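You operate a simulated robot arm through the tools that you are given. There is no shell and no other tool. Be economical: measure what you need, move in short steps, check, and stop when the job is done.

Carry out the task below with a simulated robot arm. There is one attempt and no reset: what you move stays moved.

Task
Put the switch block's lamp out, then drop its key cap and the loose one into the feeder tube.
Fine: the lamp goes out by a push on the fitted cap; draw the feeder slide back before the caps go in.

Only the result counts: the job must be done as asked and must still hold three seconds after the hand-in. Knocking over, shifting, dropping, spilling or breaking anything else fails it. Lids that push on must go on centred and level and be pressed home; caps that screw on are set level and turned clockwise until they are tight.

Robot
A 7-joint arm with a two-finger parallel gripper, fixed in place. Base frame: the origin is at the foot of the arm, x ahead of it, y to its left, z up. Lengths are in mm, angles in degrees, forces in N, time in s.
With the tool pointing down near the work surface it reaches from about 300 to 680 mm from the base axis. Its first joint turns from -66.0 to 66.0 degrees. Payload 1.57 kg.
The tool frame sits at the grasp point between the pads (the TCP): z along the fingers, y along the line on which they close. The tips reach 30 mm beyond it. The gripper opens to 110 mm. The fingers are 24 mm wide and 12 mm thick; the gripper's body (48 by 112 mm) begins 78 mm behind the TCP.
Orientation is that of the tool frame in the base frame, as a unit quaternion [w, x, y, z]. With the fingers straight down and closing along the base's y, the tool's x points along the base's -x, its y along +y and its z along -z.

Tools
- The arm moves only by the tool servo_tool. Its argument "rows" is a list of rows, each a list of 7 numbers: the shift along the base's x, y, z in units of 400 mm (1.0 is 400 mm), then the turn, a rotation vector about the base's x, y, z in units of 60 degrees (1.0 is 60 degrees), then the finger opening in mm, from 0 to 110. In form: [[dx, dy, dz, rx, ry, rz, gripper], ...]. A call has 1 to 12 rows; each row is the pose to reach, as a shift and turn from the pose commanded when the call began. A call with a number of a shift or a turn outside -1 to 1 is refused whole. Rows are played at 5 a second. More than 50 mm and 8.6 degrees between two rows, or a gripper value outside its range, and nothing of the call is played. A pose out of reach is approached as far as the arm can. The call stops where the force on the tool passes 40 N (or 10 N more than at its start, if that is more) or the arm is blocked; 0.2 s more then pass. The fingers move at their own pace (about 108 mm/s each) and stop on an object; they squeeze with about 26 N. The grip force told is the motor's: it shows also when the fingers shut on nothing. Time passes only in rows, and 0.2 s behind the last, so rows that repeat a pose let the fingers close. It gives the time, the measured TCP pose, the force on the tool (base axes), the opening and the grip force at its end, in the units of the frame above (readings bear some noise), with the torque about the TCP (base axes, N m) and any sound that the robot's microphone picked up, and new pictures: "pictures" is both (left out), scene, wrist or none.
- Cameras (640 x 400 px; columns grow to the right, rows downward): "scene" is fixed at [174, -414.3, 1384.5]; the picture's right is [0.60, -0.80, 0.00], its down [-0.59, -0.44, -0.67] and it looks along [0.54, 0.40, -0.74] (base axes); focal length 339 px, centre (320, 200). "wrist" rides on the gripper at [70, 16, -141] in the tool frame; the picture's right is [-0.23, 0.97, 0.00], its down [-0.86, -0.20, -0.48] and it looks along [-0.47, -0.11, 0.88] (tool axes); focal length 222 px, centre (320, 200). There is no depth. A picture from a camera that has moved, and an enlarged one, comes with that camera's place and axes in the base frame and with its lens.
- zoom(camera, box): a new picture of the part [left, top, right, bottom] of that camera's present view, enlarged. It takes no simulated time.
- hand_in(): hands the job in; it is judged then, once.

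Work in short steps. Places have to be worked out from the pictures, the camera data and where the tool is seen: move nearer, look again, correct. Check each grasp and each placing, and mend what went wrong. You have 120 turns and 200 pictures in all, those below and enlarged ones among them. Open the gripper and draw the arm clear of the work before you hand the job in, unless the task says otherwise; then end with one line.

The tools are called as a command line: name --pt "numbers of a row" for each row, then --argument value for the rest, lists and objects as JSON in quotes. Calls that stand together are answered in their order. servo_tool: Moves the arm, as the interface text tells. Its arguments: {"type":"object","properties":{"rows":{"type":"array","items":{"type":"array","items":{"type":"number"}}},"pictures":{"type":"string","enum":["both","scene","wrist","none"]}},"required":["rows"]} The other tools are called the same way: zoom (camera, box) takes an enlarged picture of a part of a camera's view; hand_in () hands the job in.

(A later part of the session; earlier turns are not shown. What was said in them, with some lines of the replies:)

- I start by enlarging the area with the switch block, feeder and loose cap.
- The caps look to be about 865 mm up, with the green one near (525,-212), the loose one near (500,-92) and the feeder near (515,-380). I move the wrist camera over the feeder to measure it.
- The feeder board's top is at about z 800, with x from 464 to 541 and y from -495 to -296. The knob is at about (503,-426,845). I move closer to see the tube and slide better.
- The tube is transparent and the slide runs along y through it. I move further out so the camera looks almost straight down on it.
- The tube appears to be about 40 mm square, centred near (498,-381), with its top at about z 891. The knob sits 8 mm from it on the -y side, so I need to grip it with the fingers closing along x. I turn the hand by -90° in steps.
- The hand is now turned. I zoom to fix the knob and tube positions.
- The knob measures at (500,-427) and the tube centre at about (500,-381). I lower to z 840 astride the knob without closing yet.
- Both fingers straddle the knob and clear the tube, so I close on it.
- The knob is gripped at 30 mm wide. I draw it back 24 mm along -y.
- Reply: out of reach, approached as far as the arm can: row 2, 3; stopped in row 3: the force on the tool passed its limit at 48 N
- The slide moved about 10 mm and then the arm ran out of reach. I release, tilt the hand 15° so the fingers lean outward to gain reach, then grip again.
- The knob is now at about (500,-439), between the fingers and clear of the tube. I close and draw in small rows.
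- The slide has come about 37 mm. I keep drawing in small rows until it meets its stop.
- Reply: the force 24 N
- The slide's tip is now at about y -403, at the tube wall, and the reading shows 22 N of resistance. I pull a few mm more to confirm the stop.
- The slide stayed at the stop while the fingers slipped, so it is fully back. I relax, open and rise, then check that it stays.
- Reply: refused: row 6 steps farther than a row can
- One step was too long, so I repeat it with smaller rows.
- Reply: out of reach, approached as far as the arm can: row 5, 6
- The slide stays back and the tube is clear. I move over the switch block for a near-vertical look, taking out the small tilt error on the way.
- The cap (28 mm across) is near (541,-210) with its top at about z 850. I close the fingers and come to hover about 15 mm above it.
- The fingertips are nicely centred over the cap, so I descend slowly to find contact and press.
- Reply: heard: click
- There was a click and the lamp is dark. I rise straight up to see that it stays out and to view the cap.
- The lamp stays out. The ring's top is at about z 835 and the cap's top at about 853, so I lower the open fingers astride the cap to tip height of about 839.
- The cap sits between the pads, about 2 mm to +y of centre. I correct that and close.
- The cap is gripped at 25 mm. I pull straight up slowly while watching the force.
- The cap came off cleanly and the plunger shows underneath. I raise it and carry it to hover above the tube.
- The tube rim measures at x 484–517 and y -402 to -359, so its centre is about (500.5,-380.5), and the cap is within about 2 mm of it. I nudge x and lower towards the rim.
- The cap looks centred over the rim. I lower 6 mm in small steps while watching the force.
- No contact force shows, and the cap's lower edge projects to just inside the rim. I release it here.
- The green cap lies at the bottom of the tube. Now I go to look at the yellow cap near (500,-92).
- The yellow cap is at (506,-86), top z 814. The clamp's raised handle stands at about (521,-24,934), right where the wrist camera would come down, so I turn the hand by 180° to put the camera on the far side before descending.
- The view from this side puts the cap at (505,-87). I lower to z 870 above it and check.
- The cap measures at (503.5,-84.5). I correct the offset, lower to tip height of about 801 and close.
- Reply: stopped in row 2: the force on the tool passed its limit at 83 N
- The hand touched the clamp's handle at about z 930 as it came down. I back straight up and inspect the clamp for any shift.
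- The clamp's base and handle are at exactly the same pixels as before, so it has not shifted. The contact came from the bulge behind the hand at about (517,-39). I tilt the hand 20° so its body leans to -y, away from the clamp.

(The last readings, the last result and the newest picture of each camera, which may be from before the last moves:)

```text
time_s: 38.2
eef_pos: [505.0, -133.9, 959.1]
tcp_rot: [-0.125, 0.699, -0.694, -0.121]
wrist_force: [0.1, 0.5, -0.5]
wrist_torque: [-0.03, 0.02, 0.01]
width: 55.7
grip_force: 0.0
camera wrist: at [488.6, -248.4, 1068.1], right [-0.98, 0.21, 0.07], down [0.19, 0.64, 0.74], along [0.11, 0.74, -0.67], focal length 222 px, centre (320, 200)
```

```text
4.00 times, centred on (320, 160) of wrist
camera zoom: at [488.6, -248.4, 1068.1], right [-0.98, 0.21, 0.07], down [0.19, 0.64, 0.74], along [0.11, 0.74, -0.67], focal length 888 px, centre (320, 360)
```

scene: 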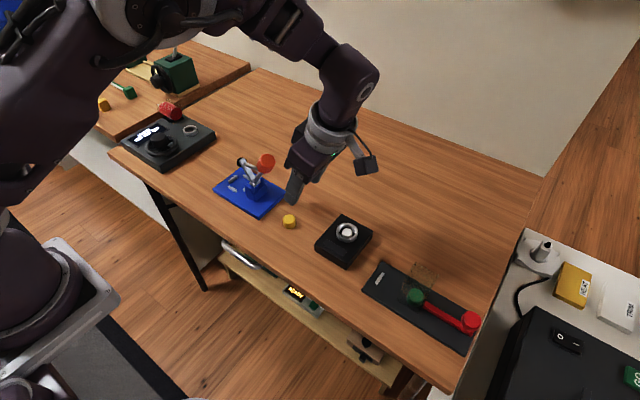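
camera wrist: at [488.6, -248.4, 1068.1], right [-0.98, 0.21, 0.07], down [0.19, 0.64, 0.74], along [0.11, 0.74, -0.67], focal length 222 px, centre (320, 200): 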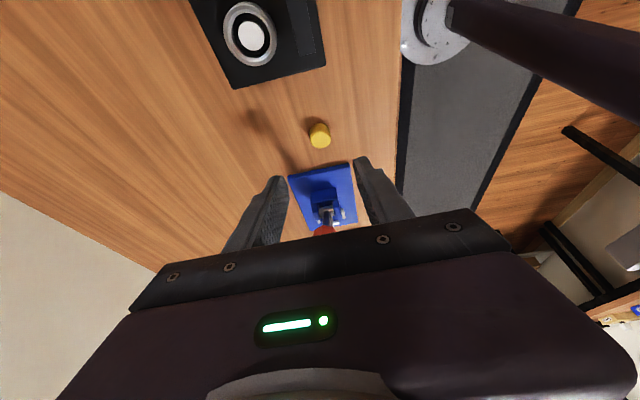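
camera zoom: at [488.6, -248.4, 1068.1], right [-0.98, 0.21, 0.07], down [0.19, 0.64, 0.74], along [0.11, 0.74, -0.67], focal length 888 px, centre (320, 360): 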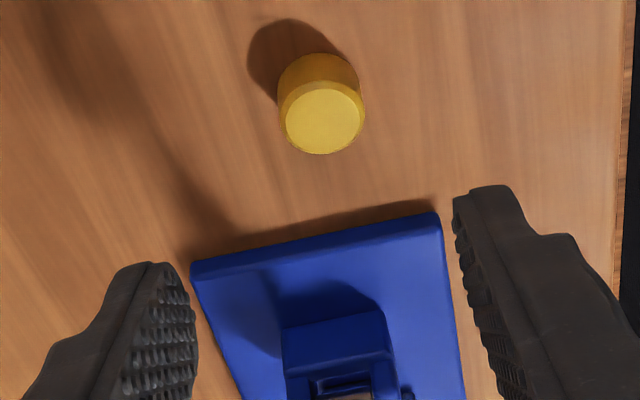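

The tilted hand now leans well away from the clamp. With the tips about 9 mm ahead of the TCP at cap height, I aim for TCP (504,-93.5) and stop at z 870 to check.

servo_tool --pt "-0.004 0.05 -0.05 0 0 0 56" --pt "-0.004 0.101 -0.12 0 0 0 56" --pt "-0.004 0.101 -0.19 0 0 0 56" --pt "-0.004 0.101 -0.22 0 0 0 56"

zoom --camera "scene" --box '[220, 110, 360, 240]'

zoom --camera "wrist" --box '[240, 110, 400, 210]'

```text
time_s: 39.2
eef_pos: [502.1, -94.1, 868.9]
tcp_rot: [-0.124, 0.699, -0.694, -0.12]
wrist_force: [-0.1, 0.4, -1.3]
wrist_torque: [-0.02, 0.03, 0.0]
width: 55.8
grip_force: 0.0
camera wrist: at [487.0, -207.9, 979.0], right [-0.98, 0.21, 0.07], down [0.19, 0.64, 0.74], along [0.11, 0.74, -0.67], focal length 222 px, centre (320, 200)
```

scene: 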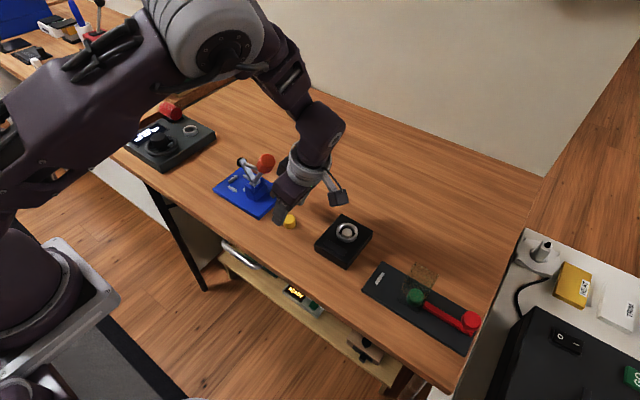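
wrist: 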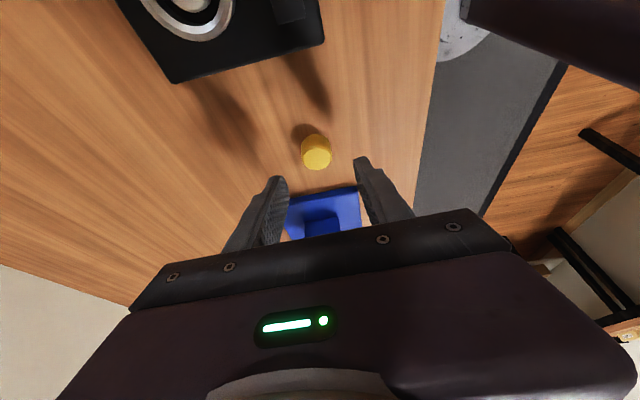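

```text
3.08 times, centred on (290, 175) of scene
camera zoom: at [174.0, -414.2, 1384.5], right [0.6, -0.8, 0.0], down [-0.59, -0.44, -0.67], along [0.54, 0.4, -0.74], focal length 1043 px, centre (412, 277)
```

zoom: 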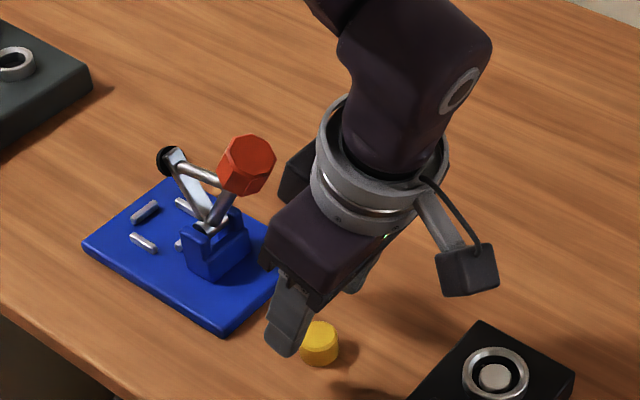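

```text
4.00 times, centred on (320, 160) of wrist
camera zoom: at [487.0, -207.9, 979.0], right [-0.98, 0.21, 0.07], down [0.19, 0.64, 0.74], along [0.11, 0.74, -0.67], focal length 888 px, centre (320, 360)
```

zoom: 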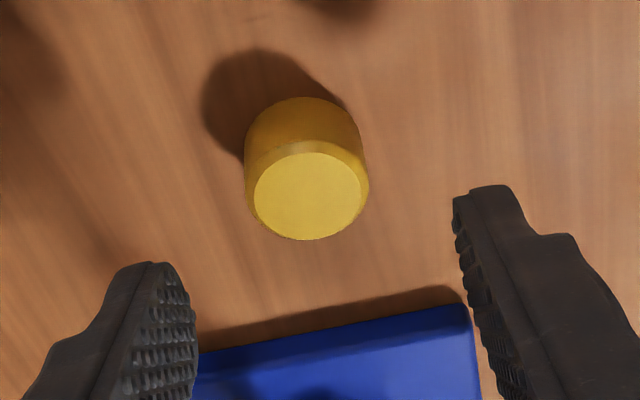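

Clearance to the handle looks fine (about 30 mm in y), and the cap is near (504.5,-84). I descend in small rows to z 831.

servo_tool --pt "0.005 0.003 -0.025 0 0 0 56" --pt "0.005 0.003 -0.05 0 0 0 56" --pt "0.005 0.003 -0.07 0 0 0 56" --pt "0.005 0.003 -0.085 0 0 0 56" --pt "0.005 0.003 -0.094 0 0 0 56"

zoom --camera "scene" --box '[220, 110, 360, 240]'

zoom --camera "wrist" --box '[240, 110, 400, 210]'

```text
time_s: 40.4
eef_pos: [506.6, -93.0, 832.2]
tcp_rot: [-0.124, 0.699, -0.694, -0.121]
wrist_force: [0.4, -0.9, -0.7]
wrist_torque: [0.02, 0.0, -0.03]
width: 55.7
grip_force: 0.0
camera wrist: at [489.9, -207.2, 942.1], right [-0.98, 0.21, 0.07], down [0.19, 0.64, 0.74], along [0.11, 0.74, -0.67], focal length 222 px, centre (320, 200)
```

scene: 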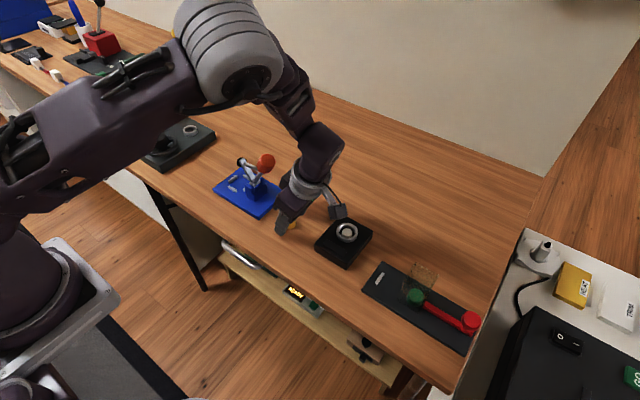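
wrist: 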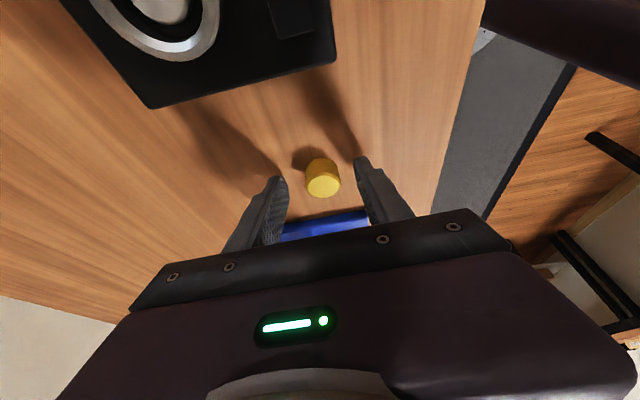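

```text
3.08 times, centred on (290, 175) of scene
camera zoom: at [174.0, -414.3, 1384.5], right [0.6, -0.8, 0.0], down [-0.59, -0.44, -0.67], along [0.54, 0.4, -0.74], focal length 1043 px, centre (412, 277)
```

zoom: 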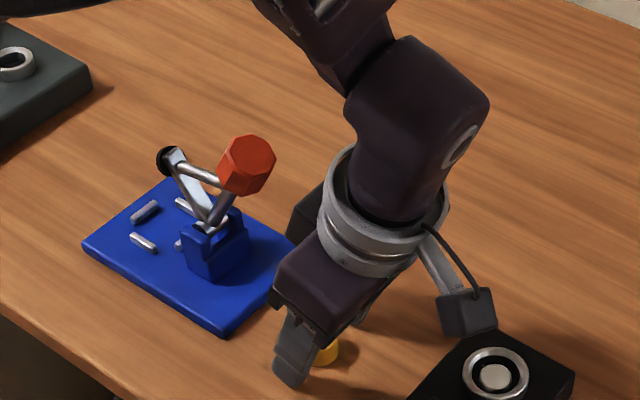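

```text
4.00 times, centred on (320, 160) of wrist
camera zoom: at [489.9, -207.2, 942.1], right [-0.98, 0.21, 0.07], down [0.19, 0.64, 0.74], along [0.11, 0.74, -0.67], focal length 888 px, centre (320, 360)
```

zoom: 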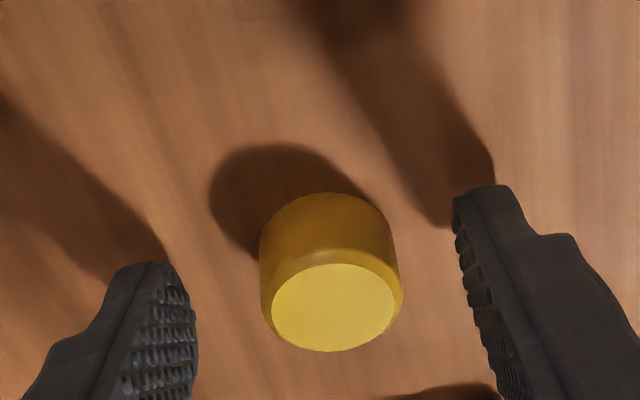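

The cap lies between the pads at the proper depth. I shift 1.5 mm in x and close on it.

servo_tool --pt "-0.004 0.002 0 0 0 0 45" --pt "-0.004 0.002 0 0 0 0 18" --pt "-0.004 0.002 0 0 0 0 18" --pt "-0.004 0.002 0 0 0 0 18" --pictures "none"

zoom --camera "wrist" --box '[240, 110, 400, 210]'

```text
time_s: 41.4
eef_pos: [504.3, -92.3, 832.0]
tcp_rot: [-0.124, 0.699, -0.694, -0.12]
wrist_force: [0.6, -0.2, -0.1]
wrist_torque: [0.03, -0.01, 0.01]
width: 25.0
grip_force: 26.5
```

```text
4.00 times, centred on (320, 160) of wrist
camera zoom: at [488.3, -206.6, 942.0], right [-0.98, 0.21, 0.07], down [0.19, 0.64, 0.74], along [0.11, 0.74, -0.67], focal length 888 px, centre (320, 360)
```

zoom: 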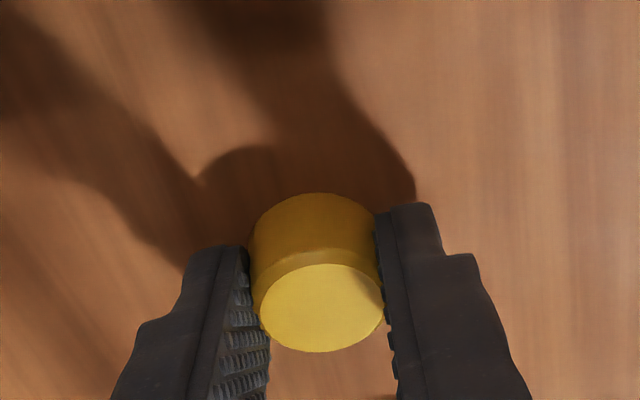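

The cap is gripped at 25 mm. I lift straight up and then away from the clamp.

servo_tool --pt "0 0 0.03 0 0 0 18" --pt "0 0 0.1 0 0 0 18" --pt "0 -0.02 0.2 0 0 0 18" --pt "0 -0.08 0.29 0 0 0 18" --pt "0 -0.16 0.37 0 0 0 18" --pt "0 -0.26 0.4 0 0 0 18"

zoom --camera "scene" --box '[220, 110, 360, 240]'

```text
time_s: 42.8
eef_pos: [506.8, -200.1, 992.5]
tcp_rot: [-0.125, 0.7, -0.693, -0.12]
wrist_force: [-0.4, -0.1, 0.2]
wrist_torque: [-0.01, 0.04, 0.0]
width: 24.9
grip_force: 26.0
camera wrist: at [490.3, -313.6, 1102.0], right [-0.98, 0.21, 0.07], down [0.19, 0.64, 0.74], along [0.11, 0.74, -0.67], focal length 222 px, centre (320, 200)
```

scene: 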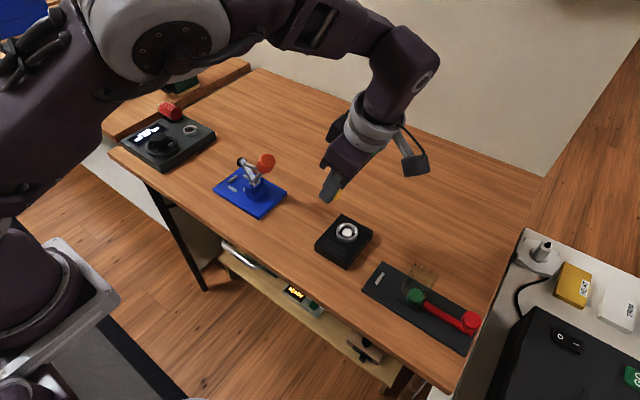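
wrist: 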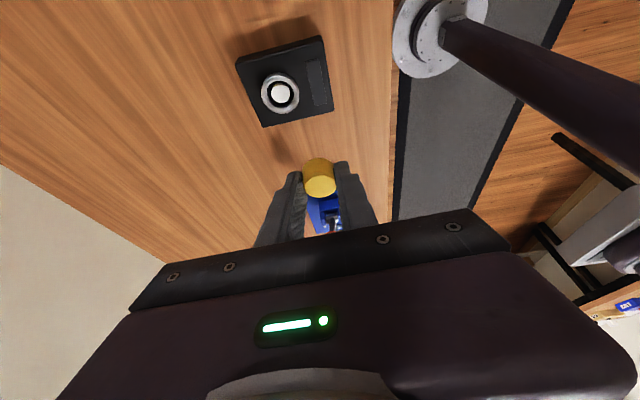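

```text
3.08 times, centred on (290, 175) of scene
camera zoom: at [174.1, -414.2, 1384.4], right [0.6, -0.8, 0.0], down [-0.59, -0.44, -0.67], along [0.54, 0.4, -0.74], focal length 1043 px, centre (412, 277)
```

zoom: 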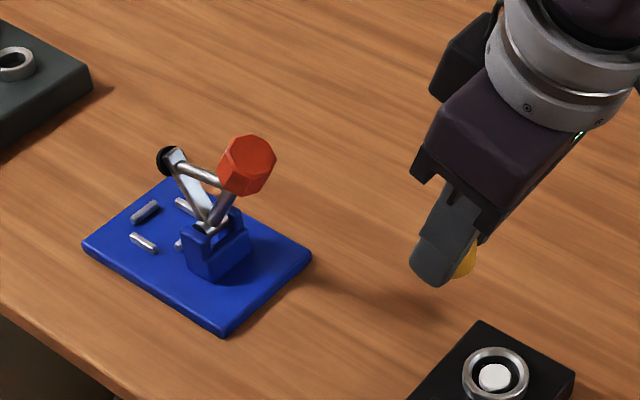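

The clamp is unchanged. I turn the hand back by 90° about the vertical, which keeps the cap upright and leans the hand toward the base, while carrying it over the tube.

servo_tool --pt "0 0 0 0 0 -0.125 18" --pt "0 0 0 0 0 -0.25 18" --pt "0 0 0 0 0 -0.375 18" --pt "0 0 0 0 0 -0.5 18" --pt "0 0 0 0 0 -0.625 18" --pt "0 0 0 0 0 -0.75 18" --pt "0 0 0 0 0 -0.875 18" --pt "0 0 0 0 0 -1.0 18" --pictures "none"

servo_tool --pt "-0.005 -0.08 0 0 0 -0.125 18" --pt "-0.01 -0.16 0 0 0 -0.25 18" --pt "-0.02 -0.25 0 0 0 -0.375 18" --pt "-0.03 -0.34 0 0 0 -0.5 18" --pt "-0.037 -0.42 0 0 0 -0.5 18" --pt "-0.037 -0.45 0 0 0 -0.5 18" --pt "-0.037 -0.45 0 0 0 -0.5 18"

zoom --camera "wrist" --box '[240, 90, 400, 210]'

zoom --camera "scene" --box '[370, 200, 480, 310]'

```text
time_s: 44.6
eef_pos: [503.4, -196.1, 991.7]
tcp_rot: [0.168, -0.256, 0.951, 0.042]
wrist_force: [-0.5, -0.3, -0.1]
wrist_torque: [0.02, -0.03, 0.0]
width: 25.0
grip_force: 25.7
```

```text
time_s: 46.2
eef_pos: [488.4, -376.5, 991.9]
tcp_rot: [0.174, -0.004, 0.985, -0.003]
wrist_force: [-0.3, 0.0, -0.1]
wrist_torque: [-0.01, 0.0, -0.05]
width: 25.1
grip_force: 26.1
camera wrist: at [375.1, -359.9, 1100.9], right [0.21, 0.98, 0.07], down [0.64, -0.19, 0.74], along [0.74, -0.11, -0.67], focal length 222 px, centre (320, 200)
```

scene: 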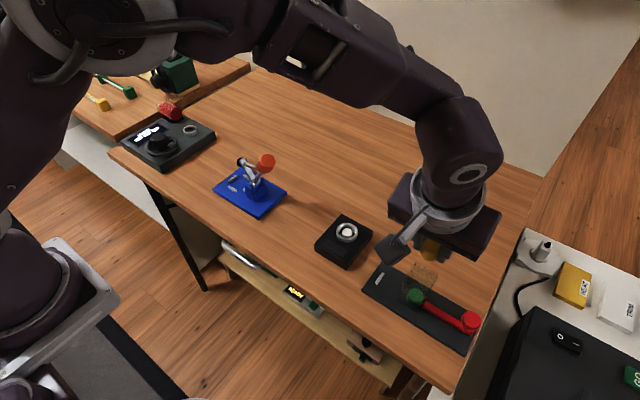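
wrist: 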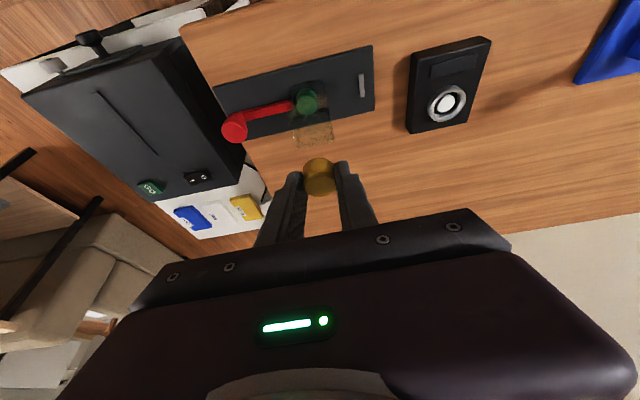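

```text
3.33 times, centred on (320, 150) of wrist
camera zoom: at [375.1, -359.9, 1100.9], right [0.21, 0.98, 0.07], down [0.64, -0.19, 0.74], along [0.74, -0.11, -0.67], focal length 740 px, centre (320, 367)
```

zoom: 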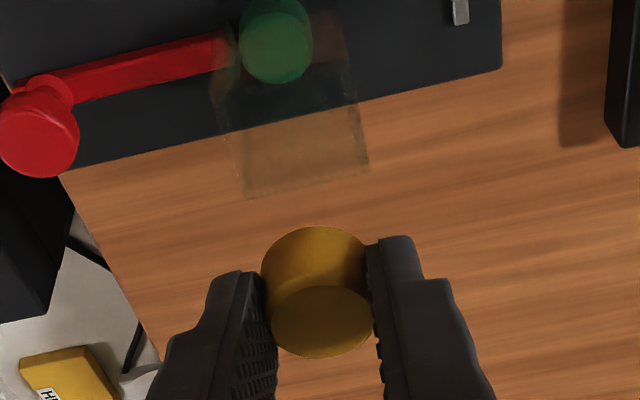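

```text
3.64 times, centred on (425, 255) of scene
camera zoom: at [174.0, -414.3, 1384.5], right [0.59, -0.8, 0.0], down [-0.59, -0.44, -0.67], along [0.54, 0.4, -0.74], focal length 1233 px, centre (-62, 0)
```

zoom: 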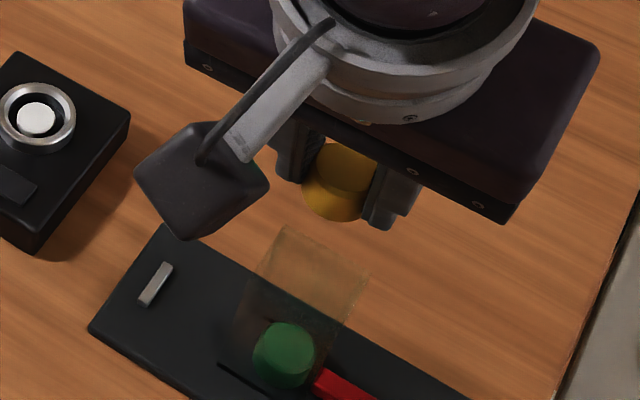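

Both views put the cap at (499,-377) and the tube rim centre again at about (500.5,-380). I correct the offset and lower to just above the rim.

servo_tool --pt "0.003 -0.009 -0.05 0 0 0 18" --pt "0.003 -0.009 -0.1 0 0 0 18" --pt "0.003 -0.009 -0.135 0 0 0 18"

zoom --camera "wrist" --box '[240, 90, 400, 210]'

zoom --camera "scene" --box '[380, 220, 460, 300]'

```text
time_s: 47.0
eef_pos: [490.4, -379.9, 937.9]
tcp_rot: [0.173, -0.004, 0.985, -0.003]
wrist_force: [-0.1, -0.5, -0.6]
wrist_torque: [0.01, 0.02, 0.0]
width: 24.8
grip_force: 26.4
camera wrist: at [376.2, -363.6, 1046.6], right [0.21, 0.98, 0.07], down [0.64, -0.19, 0.74], along [0.74, -0.11, -0.67], focal length 222 px, centre (320, 200)
```

scene: 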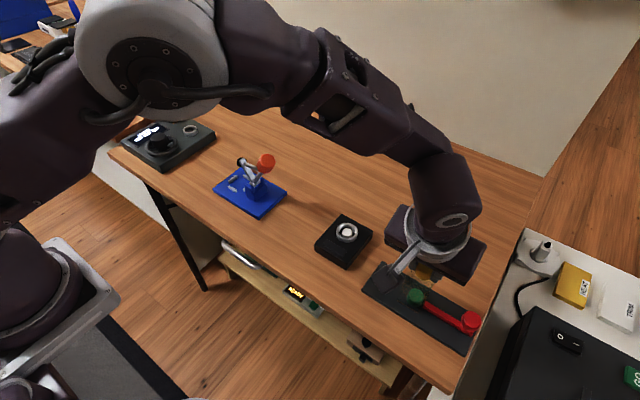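
wrist: 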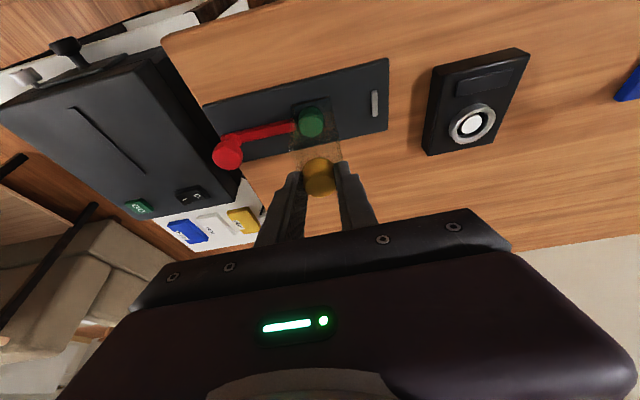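

```text
3.33 times, centred on (320, 150) of wrist
camera zoom: at [376.2, -363.6, 1046.6], right [0.21, 0.98, 0.07], down [0.64, -0.19, 0.74], along [0.74, -0.11, -0.67], focal length 740 px, centre (320, 367)
```

zoom: 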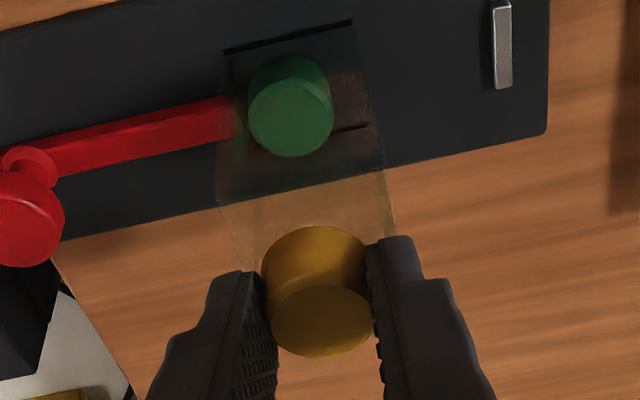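

```text
5.00 times, centred on (420, 260) of scene
camera zoom: at [174.0, -414.3, 1384.5], right [0.6, -0.8, 0.0], down [-0.59, -0.44, -0.67], along [0.54, 0.4, -0.74], focal length 1695 px, centre (-180, -100)
```

zoom: 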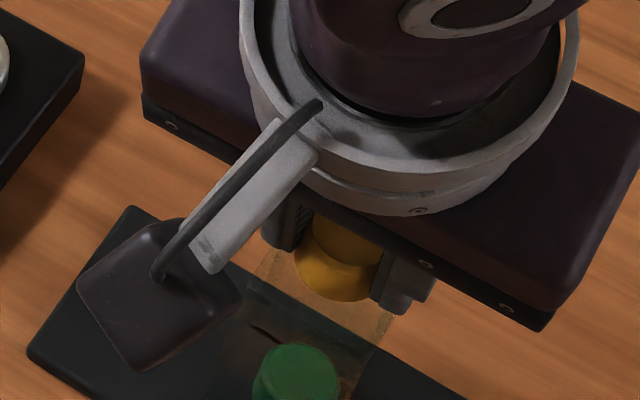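

The cap is centred to about 1 mm and its bottom is just above the rim. I lower 8 mm in small steps and watch the force.

servo_tool --pt "0.001 0 -0.007 0 0 0 18" --pt "0.001 0 -0.014 0 0 0 18" --pt "0.001 0 -0.02 0 0 0 18" --pictures "none"

zoom --camera "scene" --box '[380, 220, 460, 300]'

zoom --camera "wrist" --box '[240, 90, 400, 210]'

```text
time_s: 47.8
eef_pos: [490.1, -380.4, 929.9]
tcp_rot: [0.173, -0.004, 0.985, -0.003]
wrist_force: [0.1, -0.5, -0.8]
wrist_torque: [0.01, -0.03, -0.07]
width: 24.7
grip_force: 26.3
```

```text
5.00 times, centred on (420, 260) of scene
camera zoom: at [174.0, -414.3, 1384.5], right [0.6, -0.8, 0.0], down [-0.59, -0.44, -0.67], along [0.54, 0.4, -0.74], focal length 1695 px, centre (-180, -100)
```

zoom: 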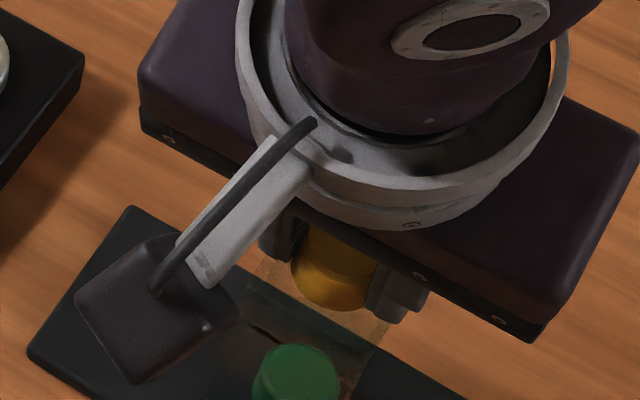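

```text
3.33 times, centred on (320, 150) of wrist
camera zoom: at [377.1, -363.5, 1039.2], right [0.21, 0.98, 0.07], down [0.64, -0.19, 0.74], along [0.74, -0.11, -0.67], focal length 740 px, centre (320, 367)
```

zoom: 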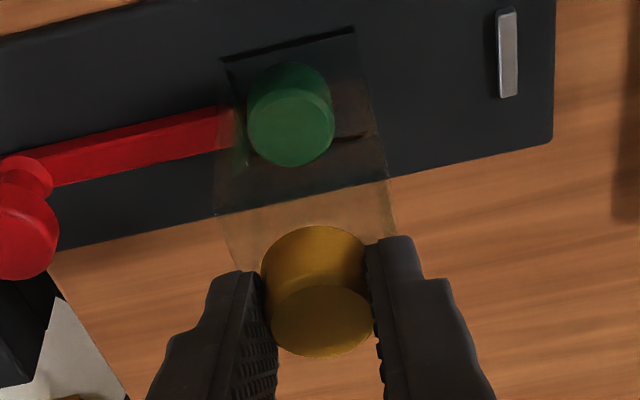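

No contact force, and the cap sits within the rim outline in both views. I release it and rise.

servo_tool --pt "0 0 0 0 0 0 50" --pt "0 0 0 0 0 0 50" --pt "0 0 0 0 0 0 50" --pt "0 0 0.05 0 0 0 50" --pt "-0.02 0.02 0.13 0 0 0 50" --pt "-0.08 0.08 0.2 0 0 0 50" --pt "-0.14 0.15 0.25 0 0 0 50"

zoom --camera "scene" --box '[380, 230, 480, 330]'

zoom --camera "scene" --box '[200, 130, 360, 270]'

```text
time_s: 49.4
eef_pos: [433.0, -321.5, 1030.7]
tcp_rot: [0.173, -0.004, 0.985, -0.002]
wrist_force: [-0.7, -0.1, 0.2]
wrist_torque: [0.0, -0.07, -0.04]
width: 50.2
grip_force: 0.0
camera wrist: at [320.2, -304.8, 1139.1], right [0.21, 0.98, 0.07], down [0.64, -0.19, 0.74], along [0.74, -0.11, -0.67], focal length 222 px, centre (320, 200)
```

scene: 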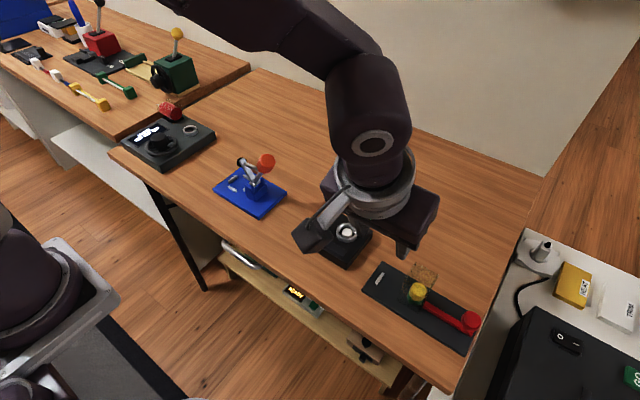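
wrist: 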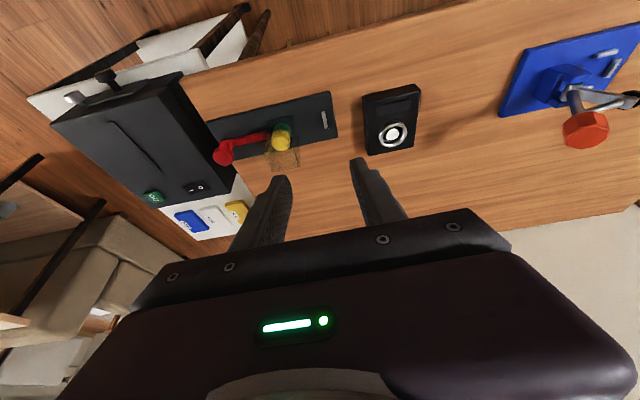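

```text
4.00 times, centred on (430, 280) of scene
camera zoom: at [174.0, -414.3, 1384.5], right [0.6, -0.8, 0.0], down [-0.59, -0.44, -0.67], along [0.54, 0.4, -0.74], focal length 1356 px, centre (-120, -120)
```

zoom: 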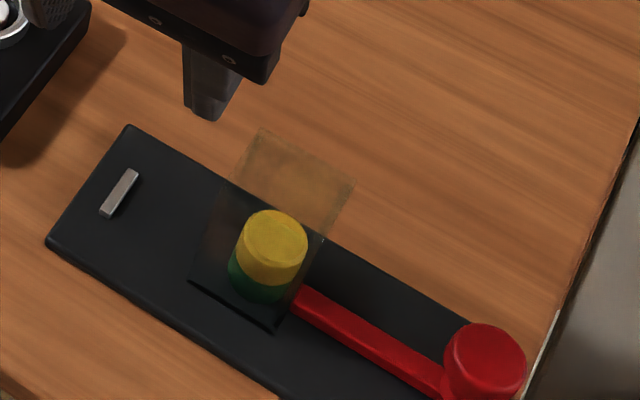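

```text
2.86 times, centred on (280, 200) of scene
camera zoom: at [174.0, -414.3, 1384.5], right [0.6, -0.8, 0.0], down [-0.59, -0.44, -0.67], along [0.54, 0.4, -0.74], focal length 968 px, centre (434, 200)
```

zoom: 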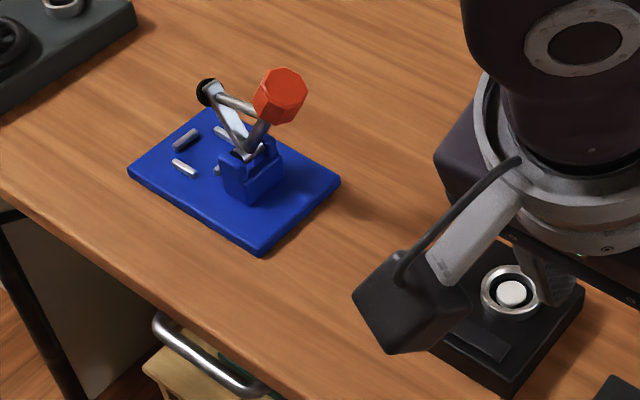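

Both caps are stacked in the tube, the slide is back, the lamp is dark and the arm is clear. I rise a little more and then hand in.

servo_tool --pt "0 0 0.1 0 0 0 60" --pt "-0.05 0 0.18 0 0 0 60" --pt "-0.05 0 0.18 0 0 0 60" --pictures "scene"

hand_in

```text
time_s: 50.2
eef_pos: [415.4, -319.5, 1103.4]
tcp_rot: [0.173, -0.005, 0.985, -0.002]
wrist_force: [0.5, 0.0, 0.1]
wrist_torque: [-0.02, -0.01, -0.01]
width: 60.0
grip_force: 0.0
```

scene: 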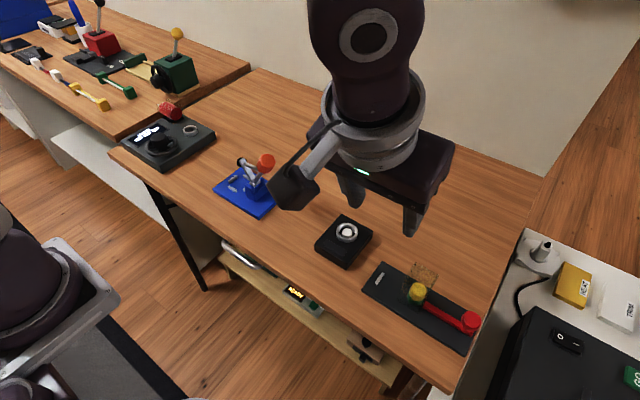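

```text
The job is handed in.
```

The lamp is out, the feeder slide is drawn back, and both caps are in the feeder tube; the hand bumped the blue clamp's handle once (83 N), but the pictures show no shift in the clamp.
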